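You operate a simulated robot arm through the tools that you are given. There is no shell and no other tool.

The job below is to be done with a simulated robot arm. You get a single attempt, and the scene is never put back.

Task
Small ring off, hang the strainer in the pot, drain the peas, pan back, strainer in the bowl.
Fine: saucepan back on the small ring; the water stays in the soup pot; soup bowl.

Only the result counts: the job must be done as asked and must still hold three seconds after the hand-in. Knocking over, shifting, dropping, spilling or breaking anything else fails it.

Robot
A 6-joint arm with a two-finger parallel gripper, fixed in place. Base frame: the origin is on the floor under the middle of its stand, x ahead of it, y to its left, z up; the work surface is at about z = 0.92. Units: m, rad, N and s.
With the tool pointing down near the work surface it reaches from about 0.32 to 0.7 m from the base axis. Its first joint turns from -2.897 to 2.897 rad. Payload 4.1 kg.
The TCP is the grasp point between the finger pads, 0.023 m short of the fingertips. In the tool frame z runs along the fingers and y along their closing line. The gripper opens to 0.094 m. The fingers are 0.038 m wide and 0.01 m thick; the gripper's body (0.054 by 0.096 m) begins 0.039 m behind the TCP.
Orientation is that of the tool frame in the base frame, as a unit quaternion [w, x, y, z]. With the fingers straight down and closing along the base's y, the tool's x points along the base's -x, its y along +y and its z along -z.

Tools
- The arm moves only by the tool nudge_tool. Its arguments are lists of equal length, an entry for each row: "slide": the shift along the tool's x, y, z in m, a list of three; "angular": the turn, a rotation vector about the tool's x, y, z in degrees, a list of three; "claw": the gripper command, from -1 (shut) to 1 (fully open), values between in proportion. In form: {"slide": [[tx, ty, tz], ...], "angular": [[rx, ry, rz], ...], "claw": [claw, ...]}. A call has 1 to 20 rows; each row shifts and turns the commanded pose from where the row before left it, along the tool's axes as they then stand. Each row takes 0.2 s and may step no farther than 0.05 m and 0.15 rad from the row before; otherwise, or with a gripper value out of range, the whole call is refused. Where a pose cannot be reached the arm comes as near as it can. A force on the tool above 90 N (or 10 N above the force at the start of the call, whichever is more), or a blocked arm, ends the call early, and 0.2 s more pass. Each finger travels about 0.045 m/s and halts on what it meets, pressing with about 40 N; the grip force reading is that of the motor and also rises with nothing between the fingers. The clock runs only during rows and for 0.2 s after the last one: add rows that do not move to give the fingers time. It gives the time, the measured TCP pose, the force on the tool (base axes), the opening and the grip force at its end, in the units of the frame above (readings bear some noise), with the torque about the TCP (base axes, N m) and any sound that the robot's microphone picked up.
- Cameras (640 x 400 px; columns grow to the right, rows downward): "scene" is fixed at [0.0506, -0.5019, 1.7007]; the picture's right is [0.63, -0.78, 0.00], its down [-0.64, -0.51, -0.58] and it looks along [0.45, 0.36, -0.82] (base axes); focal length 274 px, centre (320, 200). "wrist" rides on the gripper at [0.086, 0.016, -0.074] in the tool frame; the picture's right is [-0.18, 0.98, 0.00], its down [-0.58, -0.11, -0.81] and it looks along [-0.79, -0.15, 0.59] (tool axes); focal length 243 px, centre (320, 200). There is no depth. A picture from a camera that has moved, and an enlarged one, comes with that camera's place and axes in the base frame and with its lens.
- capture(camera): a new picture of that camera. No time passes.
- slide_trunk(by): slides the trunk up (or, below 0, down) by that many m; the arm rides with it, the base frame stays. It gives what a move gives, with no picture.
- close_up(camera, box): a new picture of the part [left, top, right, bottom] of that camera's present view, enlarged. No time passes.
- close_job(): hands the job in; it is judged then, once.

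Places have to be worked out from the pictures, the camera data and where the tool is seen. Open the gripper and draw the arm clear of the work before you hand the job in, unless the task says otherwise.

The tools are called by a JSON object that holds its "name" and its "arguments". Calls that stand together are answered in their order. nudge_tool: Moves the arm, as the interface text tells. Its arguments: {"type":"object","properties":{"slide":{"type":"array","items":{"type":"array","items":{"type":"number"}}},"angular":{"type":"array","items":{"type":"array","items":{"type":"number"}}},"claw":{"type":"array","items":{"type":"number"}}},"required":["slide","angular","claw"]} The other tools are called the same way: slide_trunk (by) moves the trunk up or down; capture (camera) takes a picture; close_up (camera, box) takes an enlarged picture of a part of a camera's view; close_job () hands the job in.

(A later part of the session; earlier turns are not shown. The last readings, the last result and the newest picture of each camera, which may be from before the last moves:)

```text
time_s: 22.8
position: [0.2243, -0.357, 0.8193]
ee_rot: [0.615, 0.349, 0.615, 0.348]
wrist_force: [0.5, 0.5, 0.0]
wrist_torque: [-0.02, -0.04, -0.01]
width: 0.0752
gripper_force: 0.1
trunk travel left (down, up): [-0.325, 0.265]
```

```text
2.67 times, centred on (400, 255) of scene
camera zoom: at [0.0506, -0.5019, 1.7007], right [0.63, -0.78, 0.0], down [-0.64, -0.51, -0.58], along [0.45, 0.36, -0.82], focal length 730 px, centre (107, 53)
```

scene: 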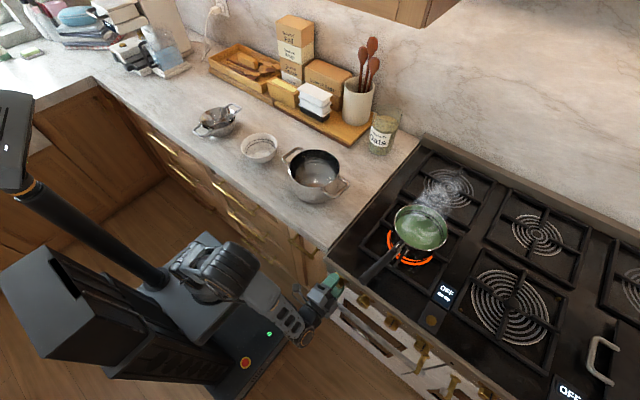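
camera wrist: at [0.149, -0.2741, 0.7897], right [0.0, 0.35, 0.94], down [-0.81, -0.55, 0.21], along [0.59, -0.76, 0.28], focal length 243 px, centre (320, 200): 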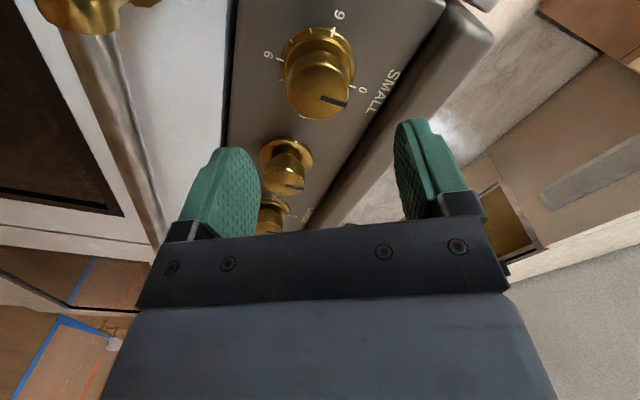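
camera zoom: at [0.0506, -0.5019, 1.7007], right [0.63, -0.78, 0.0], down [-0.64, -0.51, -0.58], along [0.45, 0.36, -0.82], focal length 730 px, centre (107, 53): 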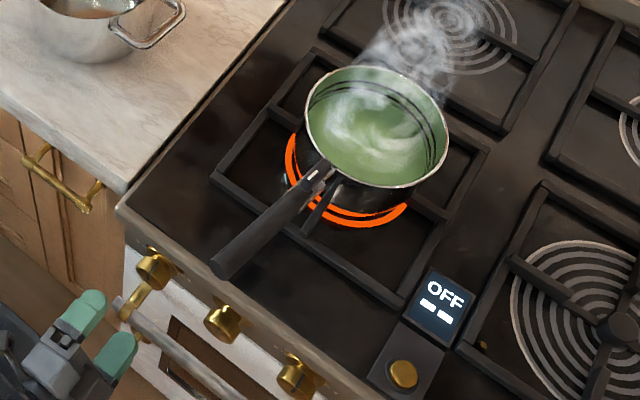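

{"name": "close_up", "arguments": {"camera": "wrist", "box": [240, 0, 416, 130]}}

{"name": "close_up", "arguments": {"camera": "wrist", "box": [240, 120, 400, 240]}}

{"name": "close_up", "arguments": {"camera": "scene", "box": [325, 265, 405, 325]}}

```text
3.08 times, centred on (328, 65) of wrist
camera zoom: at [0.149, -0.2741, 0.7897], right [0.0, 0.35, 0.94], down [-0.81, -0.55, 0.21], along [0.59, -0.76, 0.28], focal length 746 px, centre (295, 615)
```

zoom: 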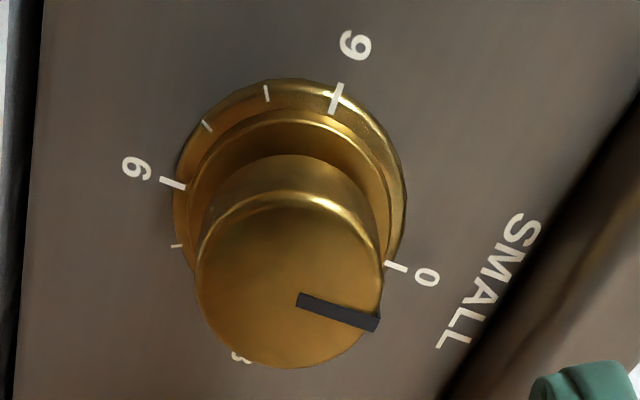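

```text
3.33 times, centred on (320, 180) of wrist
camera zoom: at [0.149, -0.2741, 0.7897], right [0.0, 0.35, 0.94], down [-0.81, -0.55, 0.21], along [0.59, -0.76, 0.28], focal length 809 px, centre (320, 267)
```

zoom: 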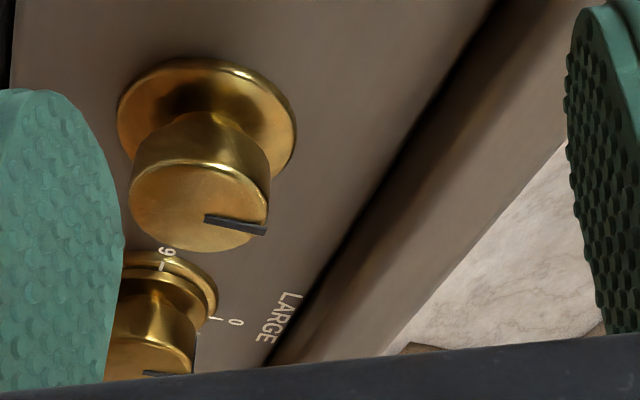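

```text
6.67 times, centred on (365, 295) of scene
camera zoom: at [0.0506, -0.5019, 1.7007], right [0.63, -0.78, 0.0], down [-0.64, -0.51, -0.58], along [0.45, 0.36, -0.82], focal length 1826 px, centre (20, -433)
```

zoom: 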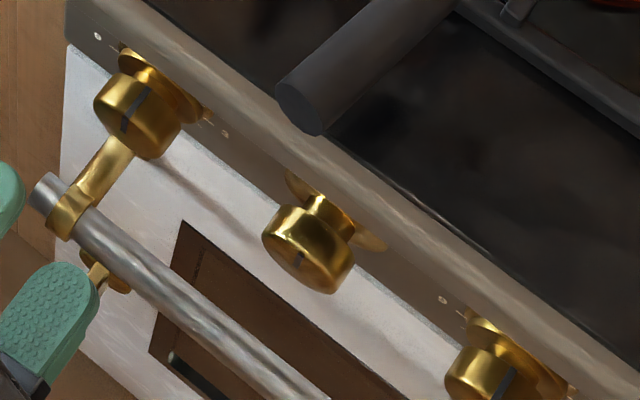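

The pointer now lies exactly along the 6→0 line, so SMALL is at 0; the glow may just need time to fade. I back off and bring the fingers back to pointing down, then recheck the ring.

{"name": "nudge_tool", "arguments": {"slide": [[0, 0, -0.045], [0, 0, -0.045], [0, 0, 0], [0, 0, 0], [0, 0, 0], [0, 0, 0], [0, 0, 0], [0, 0, 0], [0, 0, 0], [0, 0, 0], [0, 0, 0], [0, 0, 0], [0, 0, 0], [0, 0, 0], [0, 0, 0], [0, 0, 0], [0, 0, 0], [0, 0, 0]], "angular": [[0, 0, 0], [0, 0, 0], [0, 0, 7.75], [0, 0, 7.75], [0, 0, 7.75], [0, 0, 7.75], [8.2, 0, 0], [8.2, 0, 0], [8.2, 0, 0], [8.2, 0, 0], [8.2, 0, 0], [8.2, 0, 0], [8.2, 0, 0], [8.2, 0, 0], [8.2, 0, 0], [8.2, 0, 0], [8.0, 0, 0], [0, 0, 0]], "claw": [1, 1, 1, 1, 1, 1, 1, 1, 1, 1, 1, 1, 1, 1, 1, 1, 1, 1]}}

{"name": "capture", "arguments": {"camera": "scene"}}

{"name": "capture", "arguments": {"camera": "wrist"}}

```text
time_s: 26.6
position: [0.1331, -0.3584, 0.8201]
ee_rot: [0.0, 0.707, 0.708, 0.0]
wrist_force: [1.0, 0.6, 0.4]
wrist_torque: [-0.03, -0.01, 0.0]
width: 0.0942
gripper_force: 0.0
trunk travel left (down, up): [-0.325, 0.265]
```

```text
taken
```

scene: 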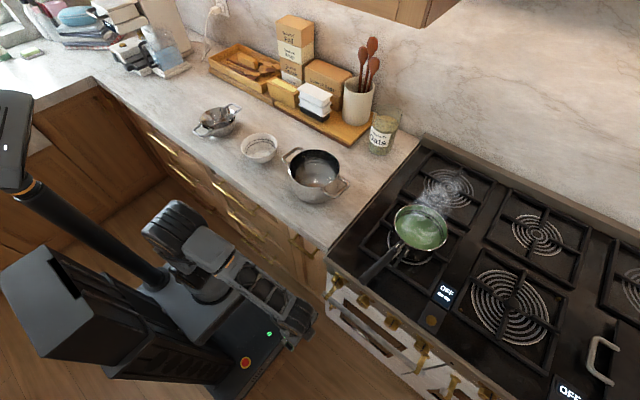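

```text
taken
camera wrist: at [0.1487, -0.2717, 0.894], right [0.98, -0.18, 0.0], down [-0.11, -0.58, 0.81], along [-0.15, -0.79, -0.59], focal length 243 px, centre (320, 200)
```

wrist: 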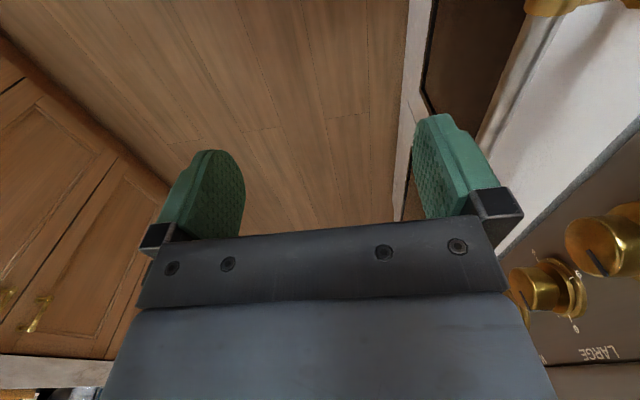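

The ring has gone dark: small ring off. I raise the trunk back to its original height, ready to inspect the cookware from above.

{"name": "slide_trunk", "arguments": {"by": 0.2}}

{"name": "nudge_tool", "arguments": {"slide": [[0, 0, -0.025], [0, 0, -0.025], [0, 0, -0.025], [0, 0, -0.025], [0, 0, -0.025], [0, 0, -0.025], [0, 0, -0.025], [0, 0, -0.025], [0, 0, -0.02], [0, 0, -0.02], [0, 0, -0.02], [0, 0, 0]], "angular": [[0, 0, -8.2], [0, 0, -8.2], [0, 0, -8.2], [0, 0, -8.2], [0, 0, -8.2], [0, 0, -8.2], [0, 0, -8.2], [0, 0, -8.2], [0, 0, -8.2], [0, 0, -8.2], [0, 0, -8.0], [0, 0, 0]], "claw": [1, 1, 1, 1, 1, 1, 1, 1, 1, 1, 1, 1]}}

{"name": "capture", "arguments": {"camera": "wrist"}}

{"name": "capture", "arguments": {"camera": "scene"}}

```text
time_s: 28.7
position: [0.1319, -0.3596, 1.0198]
ee_rot: [0.0, 0.708, 0.707, -0.001]
wrist_force: [0.8, 0.2, 0.2]
wrist_torque: [-0.04, -0.01, 0.0]
width: 0.0939
gripper_force: 0.0
trunk travel left (down, up): [-0.525, 0.065]
```

```text
time_s: 31.3
position: [0.1326, -0.3555, 1.2763]
ee_rot: [0.001, -0.001, 1.0, 0.0]
wrist_force: [1.2, 0.6, 0.3]
wrist_torque: [0.0, 0.03, 0.01]
width: 0.0939
gripper_force: 0.1
trunk travel left (down, up): [-0.525, 0.065]
```

```text
taken
camera wrist: at [0.0461, -0.3397, 1.3513], right [0.18, 0.98, 0.0], down [0.58, -0.11, 0.81], along [0.79, -0.15, -0.59], focal length 243 px, centre (320, 200)
```

wrist: 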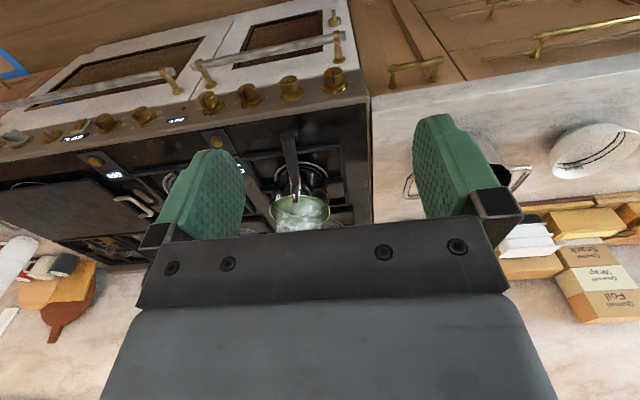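

```text
taken
```

scene: 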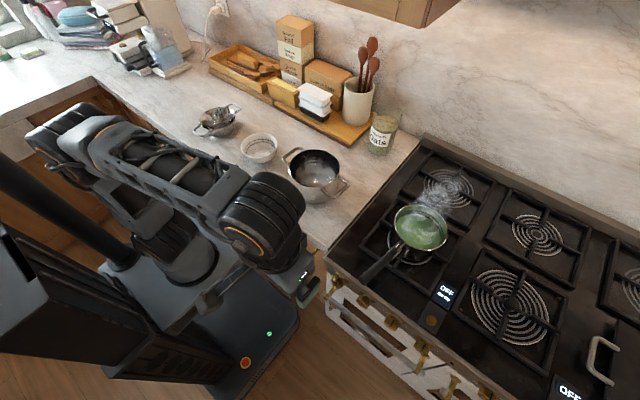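

Ring still dark. I swing the camera over the pot first, then on to the strainer, to measure both.

{"name": "nudge_tool", "arguments": {"slide": [[-0.04, 0, 0], [-0.04, 0, 0], [-0.04, 0, 0], [-0.04, 0, 0], [-0.04, 0, 0], [0, 0.048, 0], [0, 0.048, 0], [0, 0.048, 0], [0, 0.048, 0], [0, 0.048, 0], [0, 0, 0]], "angular": [[0, 0, 0], [0, 0, 0], [0, 0, 0], [0, 0, 0], [0, 0, 0], [0, 0, 0], [0, 0, 0], [0, 0, 0], [0, 0, 0], [0, 0, 0], [0, 0, 0]], "claw": [1, 1, 1, 1, 1, 1, 1, 1, 1, 1, 1]}}

{"name": "capture", "arguments": {"camera": "wrist"}}

```text
time_s: 33.7
position: [0.3328, -0.1199, 1.2787]
ee_rot: [0.0, 0.0, 1.0, -0.001]
wrist_force: [0.3, 0.6, 0.6]
wrist_torque: [-0.01, 0.02, 0.01]
width: 0.0939
gripper_force: 0.1
trunk travel left (down, up): [-0.525, 0.065]
```

```text
taken
camera wrist: at [0.2459, -0.1028, 1.3537], right [0.19, 0.98, 0.0], down [0.58, -0.11, 0.81], along [0.79, -0.15, -0.59], focal length 243 px, centre (320, 200)
```

wrist: 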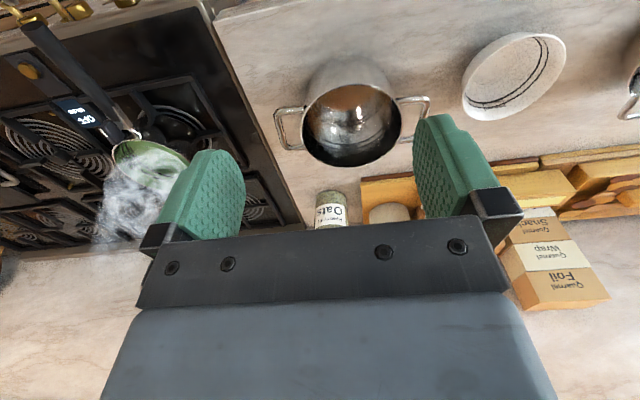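

{"name": "close_up", "arguments": {"camera": "wrist", "box": [260, 40, 440, 190]}}

{"name": "close_up", "arguments": {"camera": "wrist", "box": [0, 0, 220, 150]}}

{"name": "nudge_tool", "arguments": {"slide": [[0, 0.048, 0], [0, 0.048, 0], [0, 0.048, 0], [0, 0.048, 0], [0, 0.048, 0], [0, 0.048, 0], [0, 0.048, 0], [0, 0.048, 0], [0, 0.048, 0], [0, 0.048, 0], [0, 0, 0]], "angular": [[0, 0, 0], [0, 0, 0], [0, 0, 0], [0, 0, 0], [0, 0, 0], [0, 0, 0], [0, 0, 0], [0, 0, 0], [0, 0, 0], [0, 0, 0], [0, 0, 0]], "claw": [1, 1, 1, 1, 1, 1, 1, 1, 1, 1, 1]}}

{"name": "capture", "arguments": {"camera": "wrist"}}

```text
2.67 times, centred on (350, 115) of wrist
camera zoom: at [0.2459, -0.1028, 1.3537], right [0.19, 0.98, 0.0], down [0.58, -0.11, 0.81], along [0.79, -0.15, -0.59], focal length 647 px, centre (240, 427)
```

zoom: 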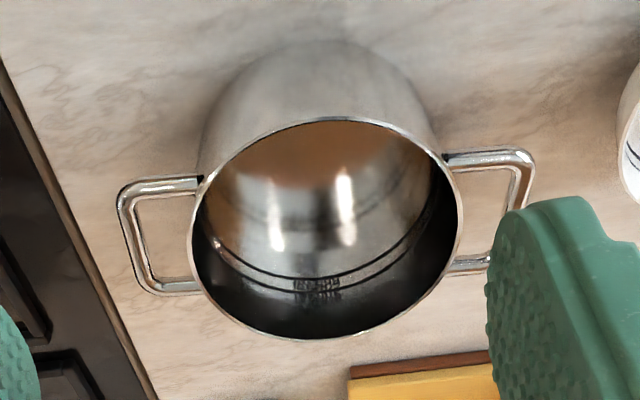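

```text
2.67 times, centred on (110, 75) of wrist
camera zoom: at [0.2459, -0.1028, 1.3537], right [0.19, 0.98, 0.0], down [0.58, -0.11, 0.81], along [0.79, -0.15, -0.59], focal length 647 px, centre (880, 533)
```

zoom: 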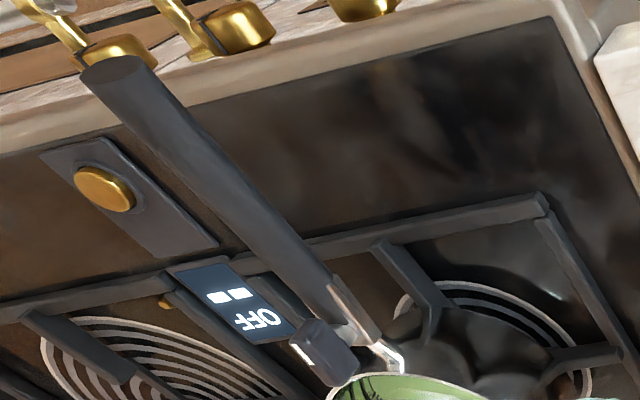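

```text
time_s: 36.1
position: [0.3333, 0.3612, 1.2822]
ee_rot: [0.0, 0.0, 1.0, 0.0]
wrist_force: [0.9, 0.3, 0.4]
wrist_torque: [0.03, -0.02, -0.01]
width: 0.094
gripper_force: 0.1
trunk travel left (down, up): [-0.525, 0.065]
```

```text
taken
camera wrist: at [0.2473, 0.3783, 1.3554], right [0.19, 0.98, 0.0], down [0.58, -0.11, 0.81], along [0.79, -0.15, -0.59], focal length 243 px, centre (320, 200)
```

wrist: 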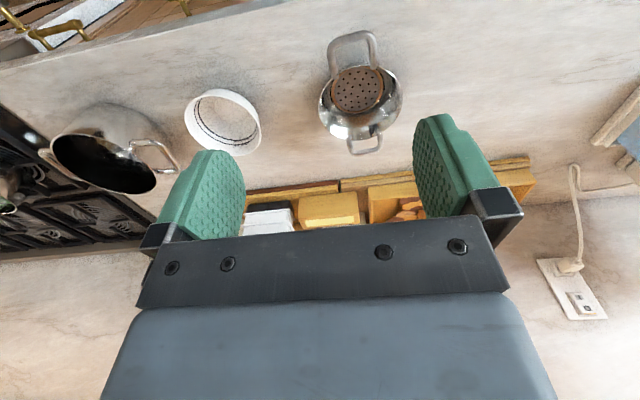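

The pot's handles run along y. Now I enlarge the strainer and the bowl.

{"name": "close_up", "arguments": {"camera": "wrist", "box": [290, 20, 430, 170]}}

{"name": "close_up", "arguments": {"camera": "wrist", "box": [160, 70, 280, 170]}}

{"name": "close_up", "arguments": {"camera": "scene", "box": [180, 85, 290, 175]}}

```text
2.67 times, centred on (360, 95) of wrist
camera zoom: at [0.2473, 0.3783, 1.3554], right [0.19, 0.98, 0.0], down [0.58, -0.11, 0.81], along [0.79, -0.15, -0.59], focal length 647 px, centre (213, 480)
```

zoom: 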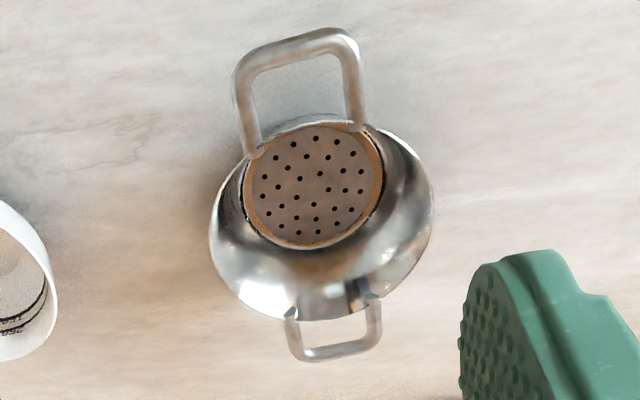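

```text
4.00 times, centred on (220, 120) of wrist
camera zoom: at [0.2473, 0.3783, 1.3554], right [0.19, 0.98, 0.0], down [0.58, -0.11, 0.81], along [0.79, -0.15, -0.59], focal length 970 px, centre (720, 520)
```

zoom: 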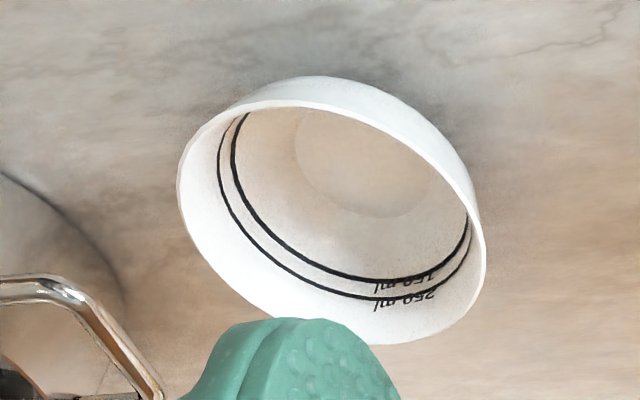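

```text
4.44 times, centred on (235, 130) of scene
camera zoom: at [0.0506, -0.5019, 1.7007], right [0.63, -0.78, 0.0], down [-0.64, -0.51, -0.58], along [0.45, 0.36, -0.82], focal length 1218 px, centre (698, 511)
```

zoom: 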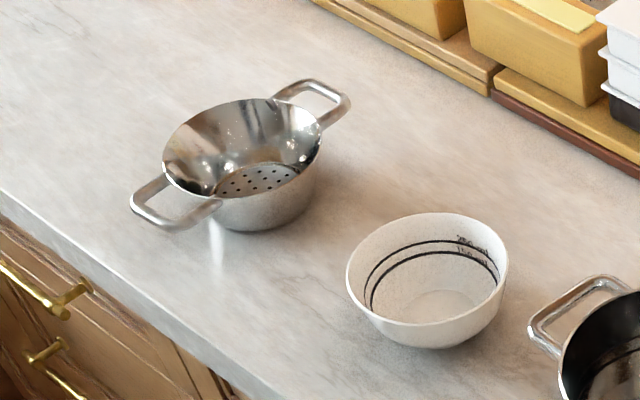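

I place the strainer at about (0.508, 0.404) with its handle loops along x (front bar ≈ (0.395, 0.393, 0.967)), the pot centre ≈ (0.522, −0.095) with rim near z 1.0, and the bowl ≈ (0.495, 0.143). I descend over the strainer's front handle for a finer look.

{"name": "nudge_tool", "arguments": {"slide": [[-0.0118, 0.0073, 0.0455], [-0.0118, 0.0073, 0.0455], [-0.0118, 0.0073, 0.0455], [-0.0118, 0.0073, 0.0455], [0, 0, 0]], "angular": [[0, 0, 0], [0, 0, 0], [0, 0, 0], [0, 0, 0], [0, 0, 0]], "claw": [1, 1, 1, 1, 1]}}

{"name": "capture", "arguments": {"camera": "wrist"}}

{"name": "capture", "arguments": {"camera": "scene"}}

```text
time_s: 37.3
position: [0.3785, 0.3923, 1.0962]
ee_rot: [0.0, 0.0, 1.0, 0.0]
wrist_force: [0.2, -0.9, 0.0]
wrist_torque: [-0.01, -0.01, -0.01]
width: 0.0938
gripper_force: 0.0
trunk travel left (down, up): [-0.525, 0.065]
```

```text
taken
camera wrist: at [0.2915, 0.4085, 1.1712], right [0.18, 0.98, 0.0], down [0.58, -0.11, 0.81], along [0.79, -0.15, -0.59], focal length 243 px, centre (320, 200)
```

wrist: 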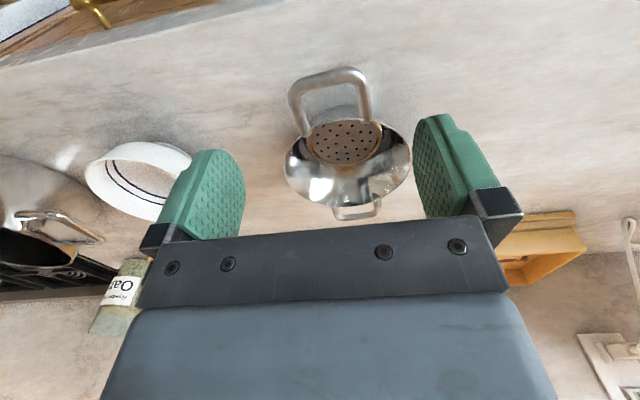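

```text
taken
```

scene: 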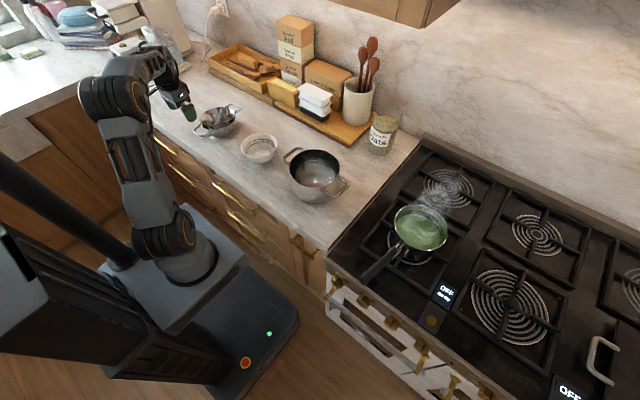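

{"name": "close_up", "arguments": {"camera": "wrist", "box": [270, 50, 430, 230]}}

{"name": "close_up", "arguments": {"camera": "scene", "box": [160, 70, 260, 150]}}

```text
2.22 times, centred on (350, 140) of wrist
camera zoom: at [0.2915, 0.4085, 1.1712], right [0.18, 0.98, 0.0], down [0.58, -0.11, 0.81], along [0.79, -0.15, -0.59], focal length 539 px, centre (253, 333)
```

zoom: 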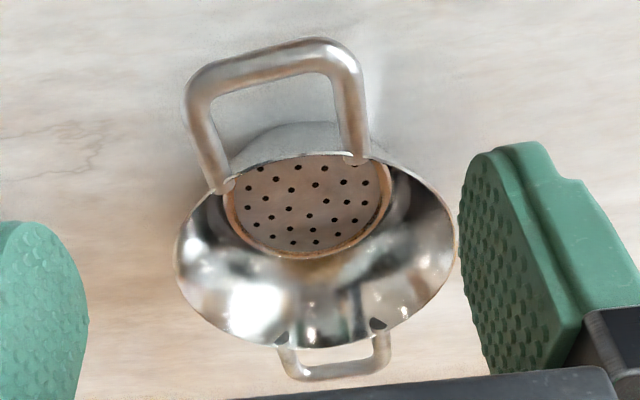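

```text
5.00 times, centred on (210, 110) of scene
camera zoom: at [0.0506, -0.5019, 1.7007], right [0.63, -0.78, 0.0], down [-0.64, -0.51, -0.58], along [0.45, 0.36, -0.82], focal length 1370 px, centre (870, 650)
```

zoom: 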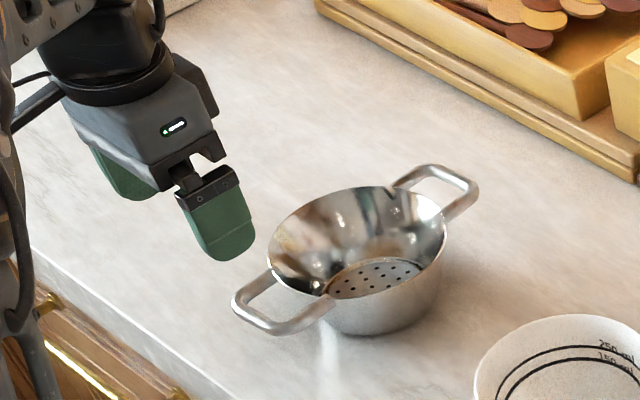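

The front loop's side bars are at y ≈ 0.364 and 0.428 (about 71 mm outside width), bar at x ≈ 0.400, z ≈ 0.967. I align the open fingers over it and descend to just above it.

{"name": "nudge_tool", "arguments": {"slide": [[-0.0225, 0.0027, 0], [0, 0, 0.043], [0, 0, 0.043], [0, 0, 0]], "angular": [[0, 0, -2.5], [0, 0, 0], [0, 0, 0], [0, 0, 0]], "claw": [1, 1, 1, 1]}}

{"name": "capture", "arguments": {"camera": "wrist"}}

{"name": "close_up", "arguments": {"camera": "scene", "box": [160, 70, 260, 150]}}

```text
time_s: 38.3
position: [0.4004, 0.3914, 1.0113]
ee_rot: [0.0, -0.022, 1.0, 0.0]
wrist_force: [-0.2, -0.6, -0.4]
wrist_torque: [0.01, -0.02, 0.06]
width: 0.0938
gripper_force: 0.1
trunk travel left (down, up): [-0.525, 0.065]
```

```text
taken
camera wrist: at [0.3127, 0.4043, 1.0853], right [0.14, 0.99, 0.0], down [0.59, -0.08, 0.81], along [0.8, -0.11, -0.59], focal length 243 px, centre (320, 200)
```

wrist: 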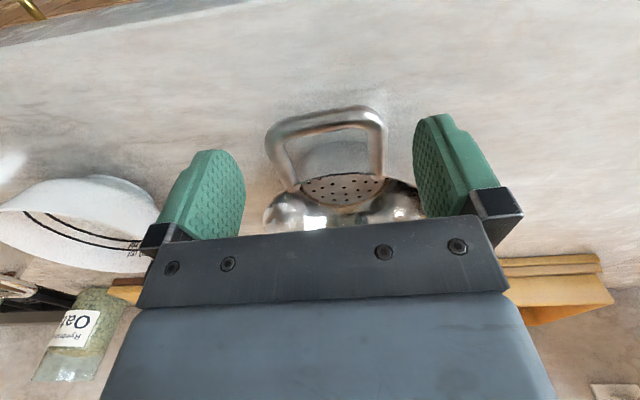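

```text
5.00 times, centred on (210, 110) of scene
camera zoom: at [0.0506, -0.5019, 1.7007], right [0.63, -0.78, 0.0], down [-0.64, -0.51, -0.58], along [0.45, 0.36, -0.82], focal length 1370 px, centre (870, 650)
```

zoom: 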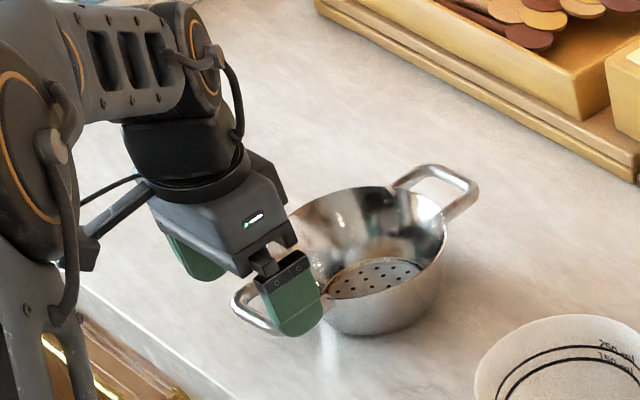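

The loop is nearly centred (its middle is at y ≈ 0.394, tool at 0.391). I shift 2.5 mm, lower to z ≈ 0.975 and close on the loop.

{"name": "nudge_tool", "arguments": {"slide": [[0, 0.0025, 0.018], [0, 0, 0.018], [0, 0, 0], [0, 0, 0], [0, 0, 0], [0, 0, 0]], "angular": [[0, 0, -1], [0, 0, 0], [0, 0, 0], [0, 0, 0], [0, 0, 0], [0, 0, 0]], "claw": [1, 1, 1, -1, -1, -1]}}

{"name": "capture", "arguments": {"camera": "wrist"}}

{"name": "close_up", "arguments": {"camera": "scene", "box": [160, 70, 260, 150]}}

```text
time_s: 39.7
position: [0.4019, 0.3964, 0.9758]
ee_rot: [0.0, -0.031, 1.0, 0.0]
wrist_force: [-0.1, -0.3, 0.2]
wrist_torque: [-0.08, 0.05, -0.05]
width: 0.0709
gripper_force: 39.4
trunk travel left (down, up): [-0.525, 0.065]
```

```text
taken
camera wrist: at [0.3143, 0.4067, 1.0504], right [0.12, 0.99, 0.0], down [0.59, -0.07, 0.81], along [0.8, -0.1, -0.59], focal length 243 px, centre (320, 200)
```

wrist: 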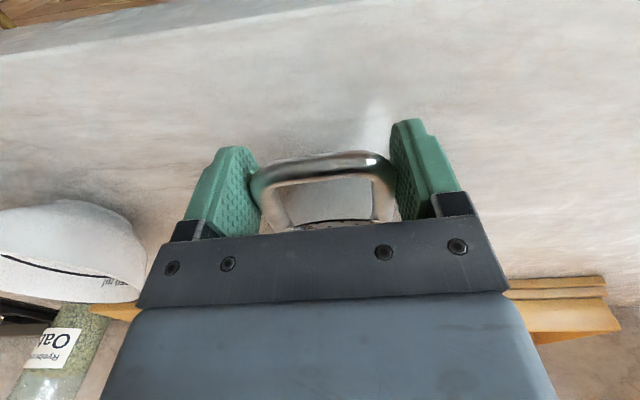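

```text
5.00 times, centred on (210, 110) of scene
camera zoom: at [0.0506, -0.5019, 1.7007], right [0.63, -0.78, 0.0], down [-0.64, -0.51, -0.58], along [0.45, 0.36, -0.82], focal length 1370 px, centre (870, 650)
```

zoom: 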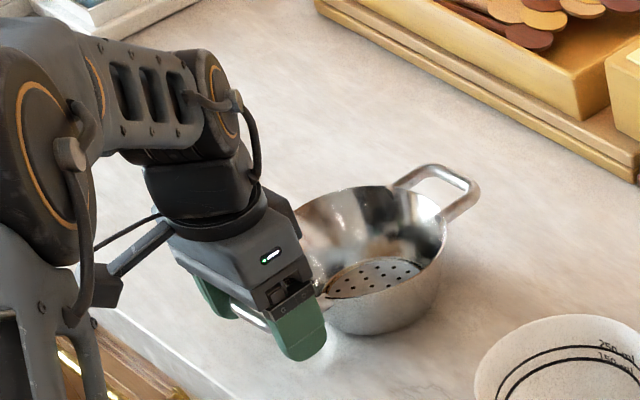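

The pads hold the loop at 70.9 mm, as measured. I lift it 6 cm gently and check that it stays level.

{"name": "nudge_tool", "arguments": {"slide": [[0, 0, -0.01], [0, 0, -0.015], [0, 0, -0.015], [0, 0, -0.02], [0, 0, 0], [0, 0, 0]], "angular": [[0, 0, 0], [0, 0, 0], [0, 0, 0], [0, 0, 0], [0, 0, 0], [0, 0, 0]], "claw": [-1, -1, -1, -1, -1, -1]}}

{"name": "close_up", "arguments": {"camera": "scene", "box": [160, 60, 280, 150]}}

{"name": "capture", "arguments": {"camera": "wrist"}}

```text
time_s: 41.1
position: [0.4038, 0.3971, 1.0354]
ee_rot: [0.0, -0.031, 1.0, 0.0]
wrist_force: [-0.1, -0.4, -1.4]
wrist_torque: [-0.02, 0.17, 0.02]
width: 0.0711
gripper_force: 39.9
trunk travel left (down, up): [-0.525, 0.065]
```

```text
4.44 times, centred on (220, 105) of scene
camera zoom: at [0.0506, -0.5019, 1.7007], right [0.63, -0.78, 0.0], down [-0.64, -0.51, -0.58], along [0.45, 0.36, -0.82], focal length 1218 px, centre (764, 622)
```

zoom: 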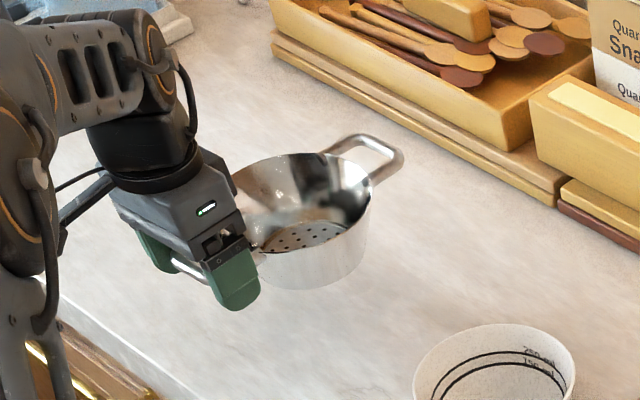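

```text
taken
camera wrist: at [0.3165, 0.4073, 1.1096], right [0.12, 0.99, 0.0], down [0.59, -0.07, 0.81], along [0.8, -0.1, -0.59], focal length 243 px, centre (320, 200)
```

wrist: 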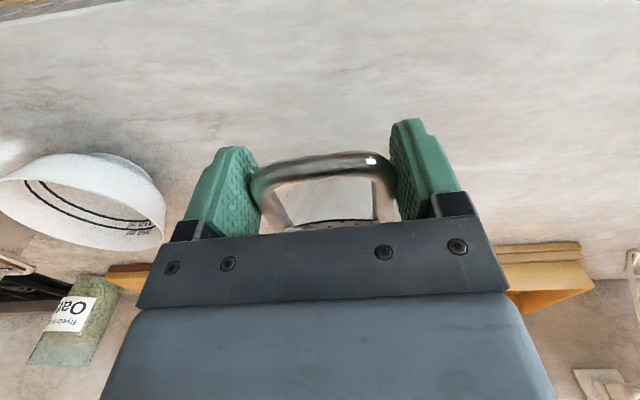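

The strainer hangs level and light (~0.15 kg). I raise it clear and carry it over toward the pot, whose centre I put at about (0.521, −0.099) with rim z ≈ 1.0.

{"name": "nudge_tool", "arguments": {"slide": [[0, 0, -0.03], [0, 0, -0.03], [0, 0, -0.03], [0, 0, -0.03], [0.0008, -0.02, 0], [0.0017, -0.04, 0], [0.0017, -0.04, 0], [0.0017, -0.04, 0], [0.0017, -0.04, 0], [0.0017, -0.04, 0], [0.0017, -0.04, 0], [0.0017, -0.04, 0], [0.0017, -0.04, 0], [0.0017, -0.04, 0], [0.0017, -0.04, 0], [0.0017, -0.04, 0], [0.0017, -0.04, 0], [0.0016, -0.02, 0], [0.001, -0.0196, 0], [0, 0, 0]], "angular": [[0, 0, 0], [0, 0, 0], [0, 0, 0], [0, 0, 0], [0, 0, 0], [0, 0, 0], [0, 0, 0], [0, 0, 0], [0, 0, 0], [0, 0, 0], [0, 0, 0], [0, 0, 0], [0, 0, 0], [0, 0, 0], [0, 0, 0], [0, 0, 0], [0, 0, 0], [0, 0, 0], [0, 0, 0], [0, 0, 0]], "claw": [-1, -1, -1, -1, -1, -1, -1, -1, -1, -1, -1, -1, -1, -1, -1, -1, -1, -1, -1, -1]}}

{"name": "capture", "arguments": {"camera": "wrist"}}

{"name": "close_up", "arguments": {"camera": "scene", "box": [240, 90, 400, 210]}}

```text
time_s: 45.3
position: [0.4125, -0.1437, 1.1565]
ee_rot: [0.001, -0.031, 1.0, -0.001]
wrist_force: [0.0, -0.2, -1.5]
wrist_torque: [0.0, 0.18, 0.0]
width: 0.0711
gripper_force: 40.1
trunk travel left (down, up): [-0.525, 0.065]
```

```text
taken
camera wrist: at [0.3239, -0.1321, 1.2309], right [0.12, 0.99, 0.0], down [0.59, -0.07, 0.81], along [0.8, -0.1, -0.59], focal length 243 px, centre (320, 200)
```

wrist: 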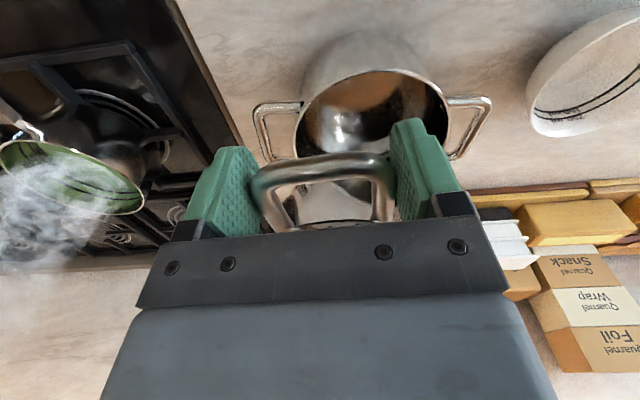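

```text
3.33 times, centred on (320, 150) of scene
camera zoom: at [0.0506, -0.5019, 1.7007], right [0.63, -0.78, 0.0], down [-0.64, -0.51, -0.58], along [0.45, 0.36, -0.82], focal length 913 px, centre (320, 367)
```

zoom: 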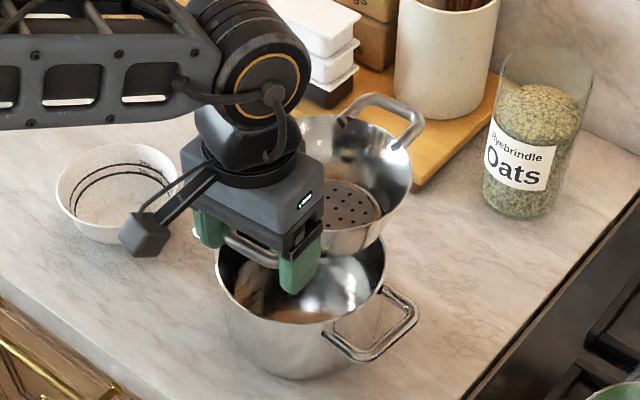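

I overshot y by 4 cm, which does no harm at this height. I enlarge the view to refine the pot's centre before correcting.

{"name": "close_up", "arguments": {"camera": "wrist", "box": [230, 20, 510, 200]}}

{"name": "close_up", "arguments": {"camera": "scene", "box": [270, 120, 370, 210]}}

```text
2.22 times, centred on (370, 110) of wrist
camera zoom: at [0.3239, -0.1321, 1.2309], right [0.12, 0.99, 0.0], down [0.59, -0.07, 0.81], along [0.8, -0.1, -0.59], focal length 539 px, centre (209, 400)
```

zoom: 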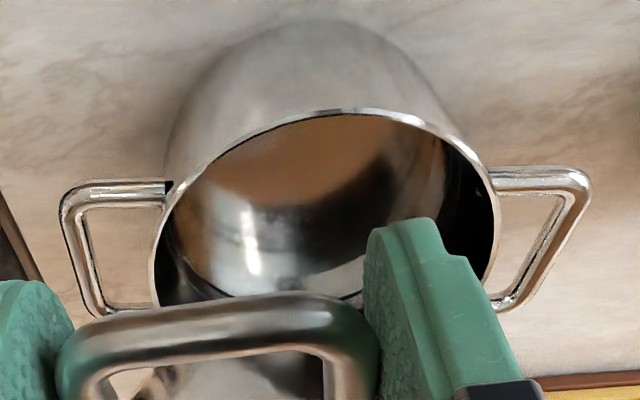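

```text
4.44 times, centred on (320, 165) of scene
camera zoom: at [0.0506, -0.5019, 1.7007], right [0.63, -0.78, 0.0], down [-0.64, -0.51, -0.58], along [0.45, 0.36, -0.82], focal length 1218 px, centre (320, 356)
```

zoom: 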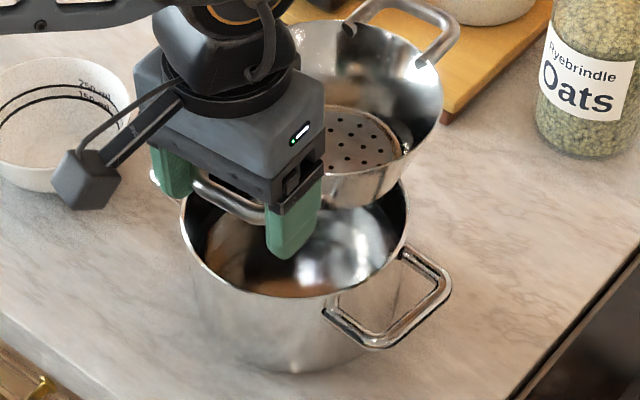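

The rim fits a circle of radius ≈ 0.088 centred at (0.523, −0.0985), z ≈ 1.010. I shift the strainer over that centre and lower until its base is just above the rim.

{"name": "nudge_tool", "arguments": {"slide": [[-0.0035, 0.019, 0], [-0.0036, 0.0193, 0], [0, 0, 0.02], [0, 0, 0.02], [0, 0, 0.02], [0, 0, 0.02], [0, 0, 0]], "angular": [[0, 0, 0], [0, 0, 0], [0, 0, 0], [0, 0, 0], [0, 0, 0], [0, 0, 0], [0, 0, 0]], "claw": [-1, -1, -1, -1, -1, -1, -1]}}

{"name": "capture", "arguments": {"camera": "wrist"}}

{"name": "close_up", "arguments": {"camera": "scene", "box": [270, 120, 370, 210]}}

```text
time_s: 46.9
position: [0.4169, -0.1047, 1.0743]
ee_rot: [0.0, -0.03, 1.0, 0.0]
wrist_force: [0.7, 0.2, -2.6]
wrist_torque: [-0.04, 0.22, 0.02]
width: 0.0712
gripper_force: 39.6
trunk travel left (down, up): [-0.525, 0.065]
```

```text
taken
camera wrist: at [0.3289, -0.0936, 1.149], right [0.12, 0.99, 0.0], down [0.59, -0.07, 0.81], along [0.8, -0.1, -0.59], focal length 243 px, centre (320, 200)
```

wrist: 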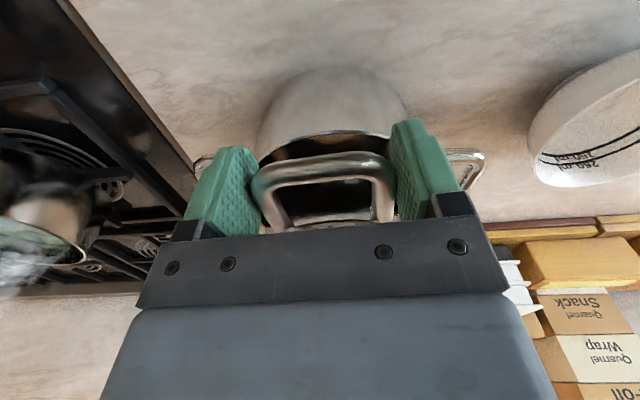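

```text
4.44 times, centred on (320, 165) of scene
camera zoom: at [0.0506, -0.5019, 1.7007], right [0.63, -0.78, 0.0], down [-0.64, -0.51, -0.58], along [0.45, 0.36, -0.82], focal length 1218 px, centre (320, 356)
```

zoom: 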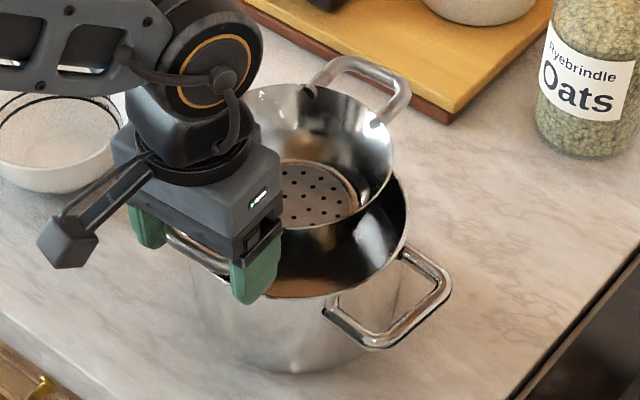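

The strainer's far handle sits where expected (≈ (0.630, −0.094)), so it is centred over the pot. I lower it slowly toward the rim.

{"name": "nudge_tool", "arguments": {"slide": [[0, 0, 0.012], [0, 0, 0.012], [0, 0, 0.012], [0, 0, 0.006], [0, 0, 0]], "angular": [[0, 0, 0], [0, 0, 0], [0, 0, 0], [0, 0, 0], [0, 0, 0]], "claw": [-1, -1, -1, -1, -1]}}

{"name": "capture", "arguments": {"camera": "wrist"}}

{"name": "close_up", "arguments": {"camera": "scene", "box": [270, 120, 370, 210]}}

```text
time_s: 48.1
position: [0.4162, -0.1037, 1.0341]
ee_rot: [0.0, -0.03, 1.0, 0.0]
wrist_force: [-0.9, -0.3, -1.1]
wrist_torque: [-0.04, 0.17, -0.01]
width: 0.0707
gripper_force: 40.2
trunk travel left (down, up): [-0.525, 0.065]
```

```text
taken
camera wrist: at [0.3289, -0.0935, 1.1084], right [0.12, 0.99, 0.0], down [0.59, -0.07, 0.81], along [0.8, -0.1, -0.59], focal length 243 px, centre (320, 200)
```

wrist: 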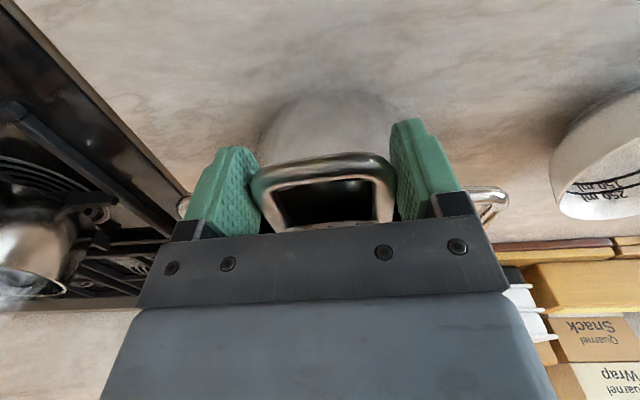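

```text
4.44 times, centred on (320, 165) of scene
camera zoom: at [0.0506, -0.5019, 1.7007], right [0.63, -0.78, 0.0], down [-0.64, -0.51, -0.58], along [0.45, 0.36, -0.82], focal length 1218 px, centre (320, 356)
```

zoom: 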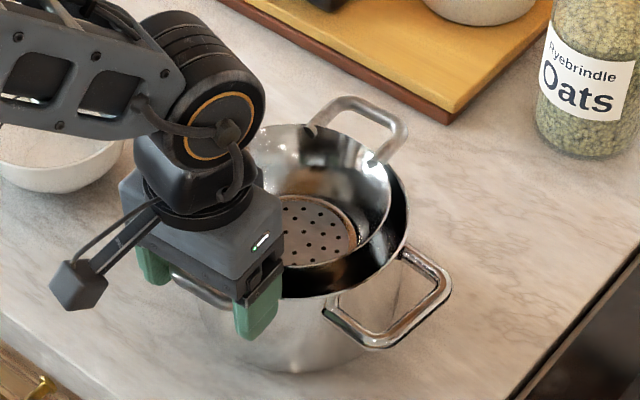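

The bowl part is entering the pot freely with no contact force. I lower in small steps until the handles take the rim.

{"name": "nudge_tool", "arguments": {"slide": [[0, 0, 0.004], [0, 0, 0.003], [0, 0, 0]], "angular": [[0, 0, 0], [0, 0, 0], [0, 0, 0]], "claw": [-1, -1, -1]}}

{"name": "close_up", "arguments": {"camera": "scene", "box": [270, 120, 370, 210]}}

```text
time_s: 48.9
position: [0.4165, -0.1051, 1.0272]
ee_rot: [0.001, -0.03, 1.0, 0.0]
wrist_force: [-0.7, 0.6, 3.6]
wrist_torque: [-0.02, -0.79, 0.11]
width: 0.0711
gripper_force: 40.8
trunk travel left (down, up): [-0.525, 0.065]
```

```text
4.44 times, centred on (320, 165) of scene
camera zoom: at [0.0506, -0.5019, 1.7007], right [0.63, -0.78, 0.0], down [-0.64, -0.51, -0.58], along [0.45, 0.36, -0.82], focal length 1218 px, centre (320, 356)
```

zoom: 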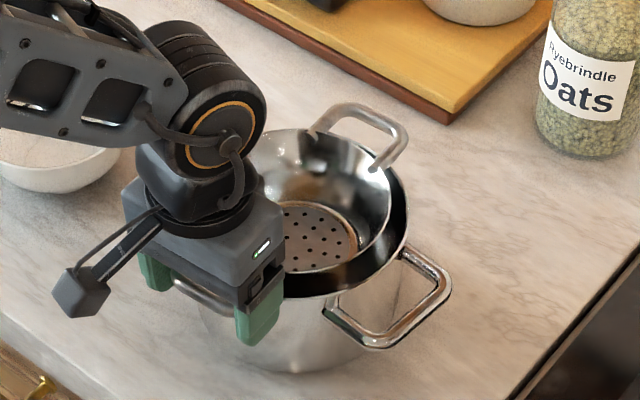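

The far handle has touched the rim (force +5 N, pitching torque). I ease down 2.5 mm more so the front handle nears the rim too, then open.

{"name": "nudge_tool", "arguments": {"slide": [[0, 0, 0.0025], [0, 0, 0]], "angular": [[0, 0, 0], [0, 0, 0]], "claw": [-1, -1]}}

{"name": "close_up", "arguments": {"camera": "wrist", "box": [180, 80, 460, 250]}}

```text
time_s: 49.5
position: [0.4154, -0.1052, 1.0246]
ee_rot: [0.003, -0.03, 1.0, -0.002]
wrist_force: [1.3, -0.1, 34.2]
wrist_torque: [0.06, -0.57, 0.01]
width: 0.071
gripper_force: 39.9
trunk travel left (down, up): [-0.525, 0.065]
```

```text
2.29 times, centred on (320, 165) of wrist
camera zoom: at [0.3283, -0.0938, 1.1003], right [0.12, 0.99, 0.0], down [0.58, -0.07, 0.81], along [0.8, -0.1, -0.59], focal length 555 px, centre (320, 280)
```

zoom: 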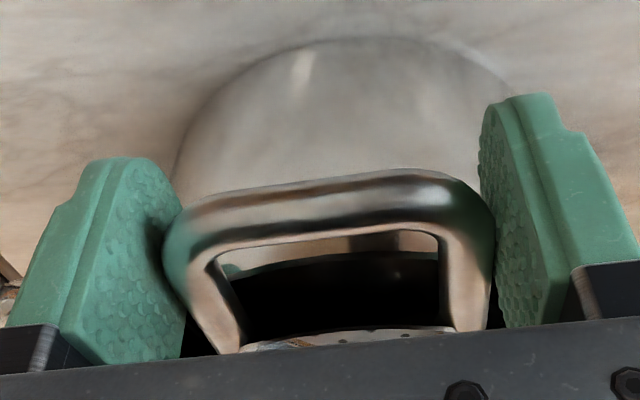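

Both handles now bear on the rim (34 N). I ease up 1.5 mm to unload, then open the fingers.

{"name": "nudge_tool", "arguments": {"slide": [[0, 0, -0.0015], [0, 0, 0], [0, 0, 0], [0, 0, 0], [0, 0, 0]], "angular": [[0, 0, 0], [0, 0, 0], [0, 0, 0], [0, 0, 0], [0, 0, 0]], "claw": [-1, -1, 1, 1, 1]}}

{"name": "close_up", "arguments": {"camera": "wrist", "box": [160, 60, 480, 260]}}

{"name": "close_up", "arguments": {"camera": "scene", "box": [270, 120, 370, 210]}}

```text
time_s: 50.7
position: [0.4161, -0.1051, 1.0246]
ee_rot: [-0.001, -0.031, 1.0, 0.0]
wrist_force: [0.1, -0.8, -0.3]
wrist_torque: [0.0, -0.02, 0.0]
width: 0.094
gripper_force: 0.0
trunk travel left (down, up): [-0.525, 0.065]
```

```text
2.00 times, centred on (320, 160) of wrist
camera zoom: at [0.3288, -0.0944, 1.099], right [0.12, 0.99, 0.0], down [0.59, -0.07, 0.81], along [0.8, -0.1, -0.59], focal length 485 px, centre (320, 280)
```

zoom: 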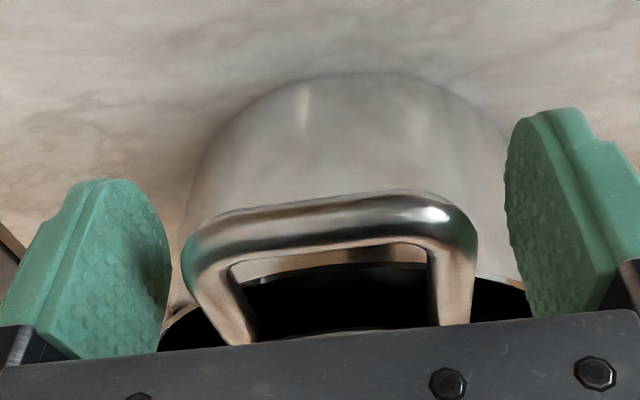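

```text
4.44 times, centred on (320, 165) of scene
camera zoom: at [0.0506, -0.5019, 1.7007], right [0.63, -0.78, 0.0], down [-0.64, -0.51, -0.58], along [0.45, 0.36, -0.82], focal length 1218 px, centre (320, 356)
```

zoom: 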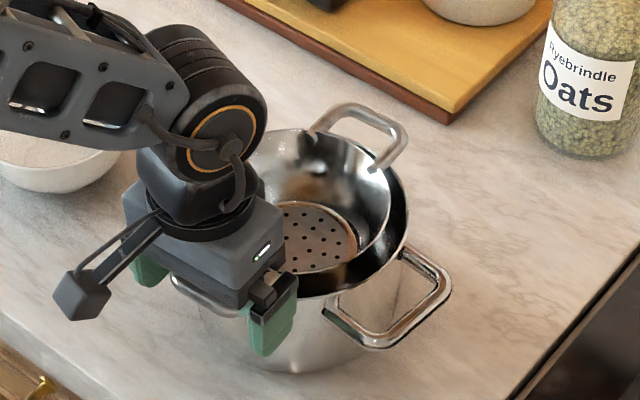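

The strainer is released and resting on the rim. I rise straight up and check it.

{"name": "nudge_tool", "arguments": {"slide": [[0, 0, -0.015], [0, 0, -0.03], [0, 0, -0.045], [0, 0, -0.045], [0, 0, -0.045], [0, 0, 0]], "angular": [[0, 0, 0], [0, 0, 0], [0, 0, 0], [0, 0, 0], [0, 0, 0], [0, 0, 0]], "claw": [1, 1, 1, 1, 1, 1]}}

{"name": "capture", "arguments": {"camera": "wrist"}}

{"name": "capture", "arguments": {"camera": "scene"}}

```text
time_s: 52.1
position: [0.4167, -0.1086, 1.2037]
ee_rot: [0.0, -0.031, 1.0, 0.0]
wrist_force: [-0.2, -0.3, -1.1]
wrist_torque: [0.01, 0.01, 0.01]
width: 0.0942
gripper_force: 0.1
trunk travel left (down, up): [-0.525, 0.065]
```

```text
taken
camera wrist: at [0.3288, -0.0975, 1.2788], right [0.12, 0.99, 0.0], down [0.59, -0.07, 0.81], along [0.8, -0.1, -0.59], focal length 243 px, centre (320, 200)
```

wrist: 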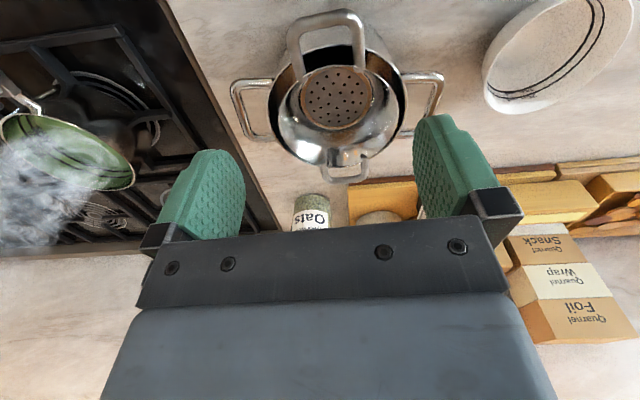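

```text
taken
```

scene: 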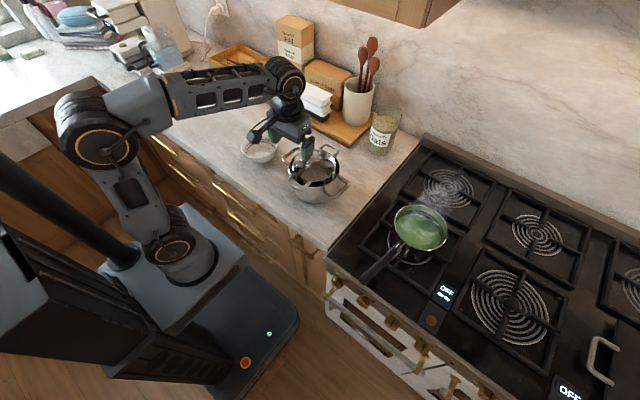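

{"name": "close_up", "arguments": {"camera": "wrist", "box": [220, 0, 450, 190]}}

{"name": "close_up", "arguments": {"camera": "scene", "box": [340, 190, 460, 290]}}

{"name": "close_up", "arguments": {"camera": "wrist", "box": [0, 40, 180, 220]}}

```text
2.11 times, centred on (335, 95) of wrist
camera zoom: at [0.3288, -0.0975, 1.2788], right [0.12, 0.99, 0.0], down [0.59, -0.07, 0.81], along [0.8, -0.1, -0.59], focal length 511 px, centre (288, 421)
```

zoom: 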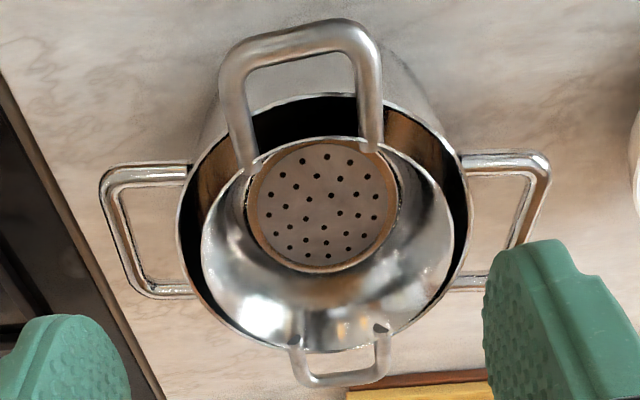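

```text
4.00 times, centred on (400, 240) of scene
camera zoom: at [0.0506, -0.5019, 1.7007], right [0.63, -0.78, 0.0], down [-0.64, -0.51, -0.58], along [0.45, 0.36, -0.82], focal length 1096 px, centre (0, 40)
```

zoom: 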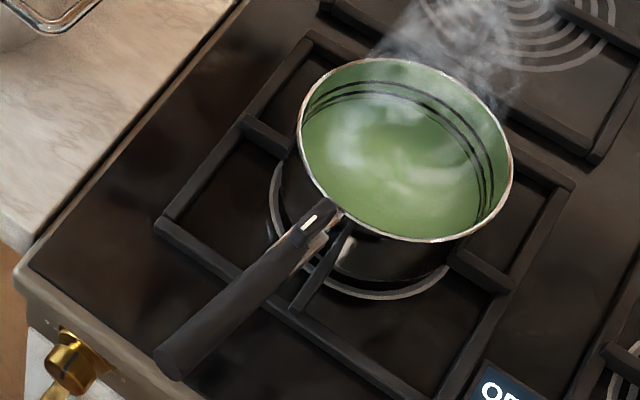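

```text
2.22 times, centred on (90, 130) of wrist
camera zoom: at [0.3288, -0.0975, 1.2788], right [0.12, 0.99, 0.0], down [0.59, -0.07, 0.81], along [0.8, -0.1, -0.59], focal length 539 px, centre (831, 356)
```

zoom: 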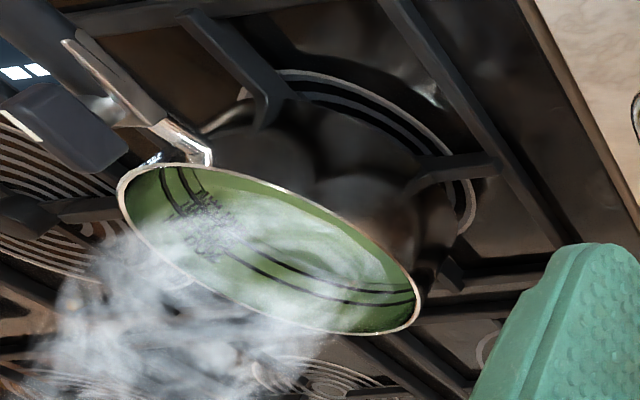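

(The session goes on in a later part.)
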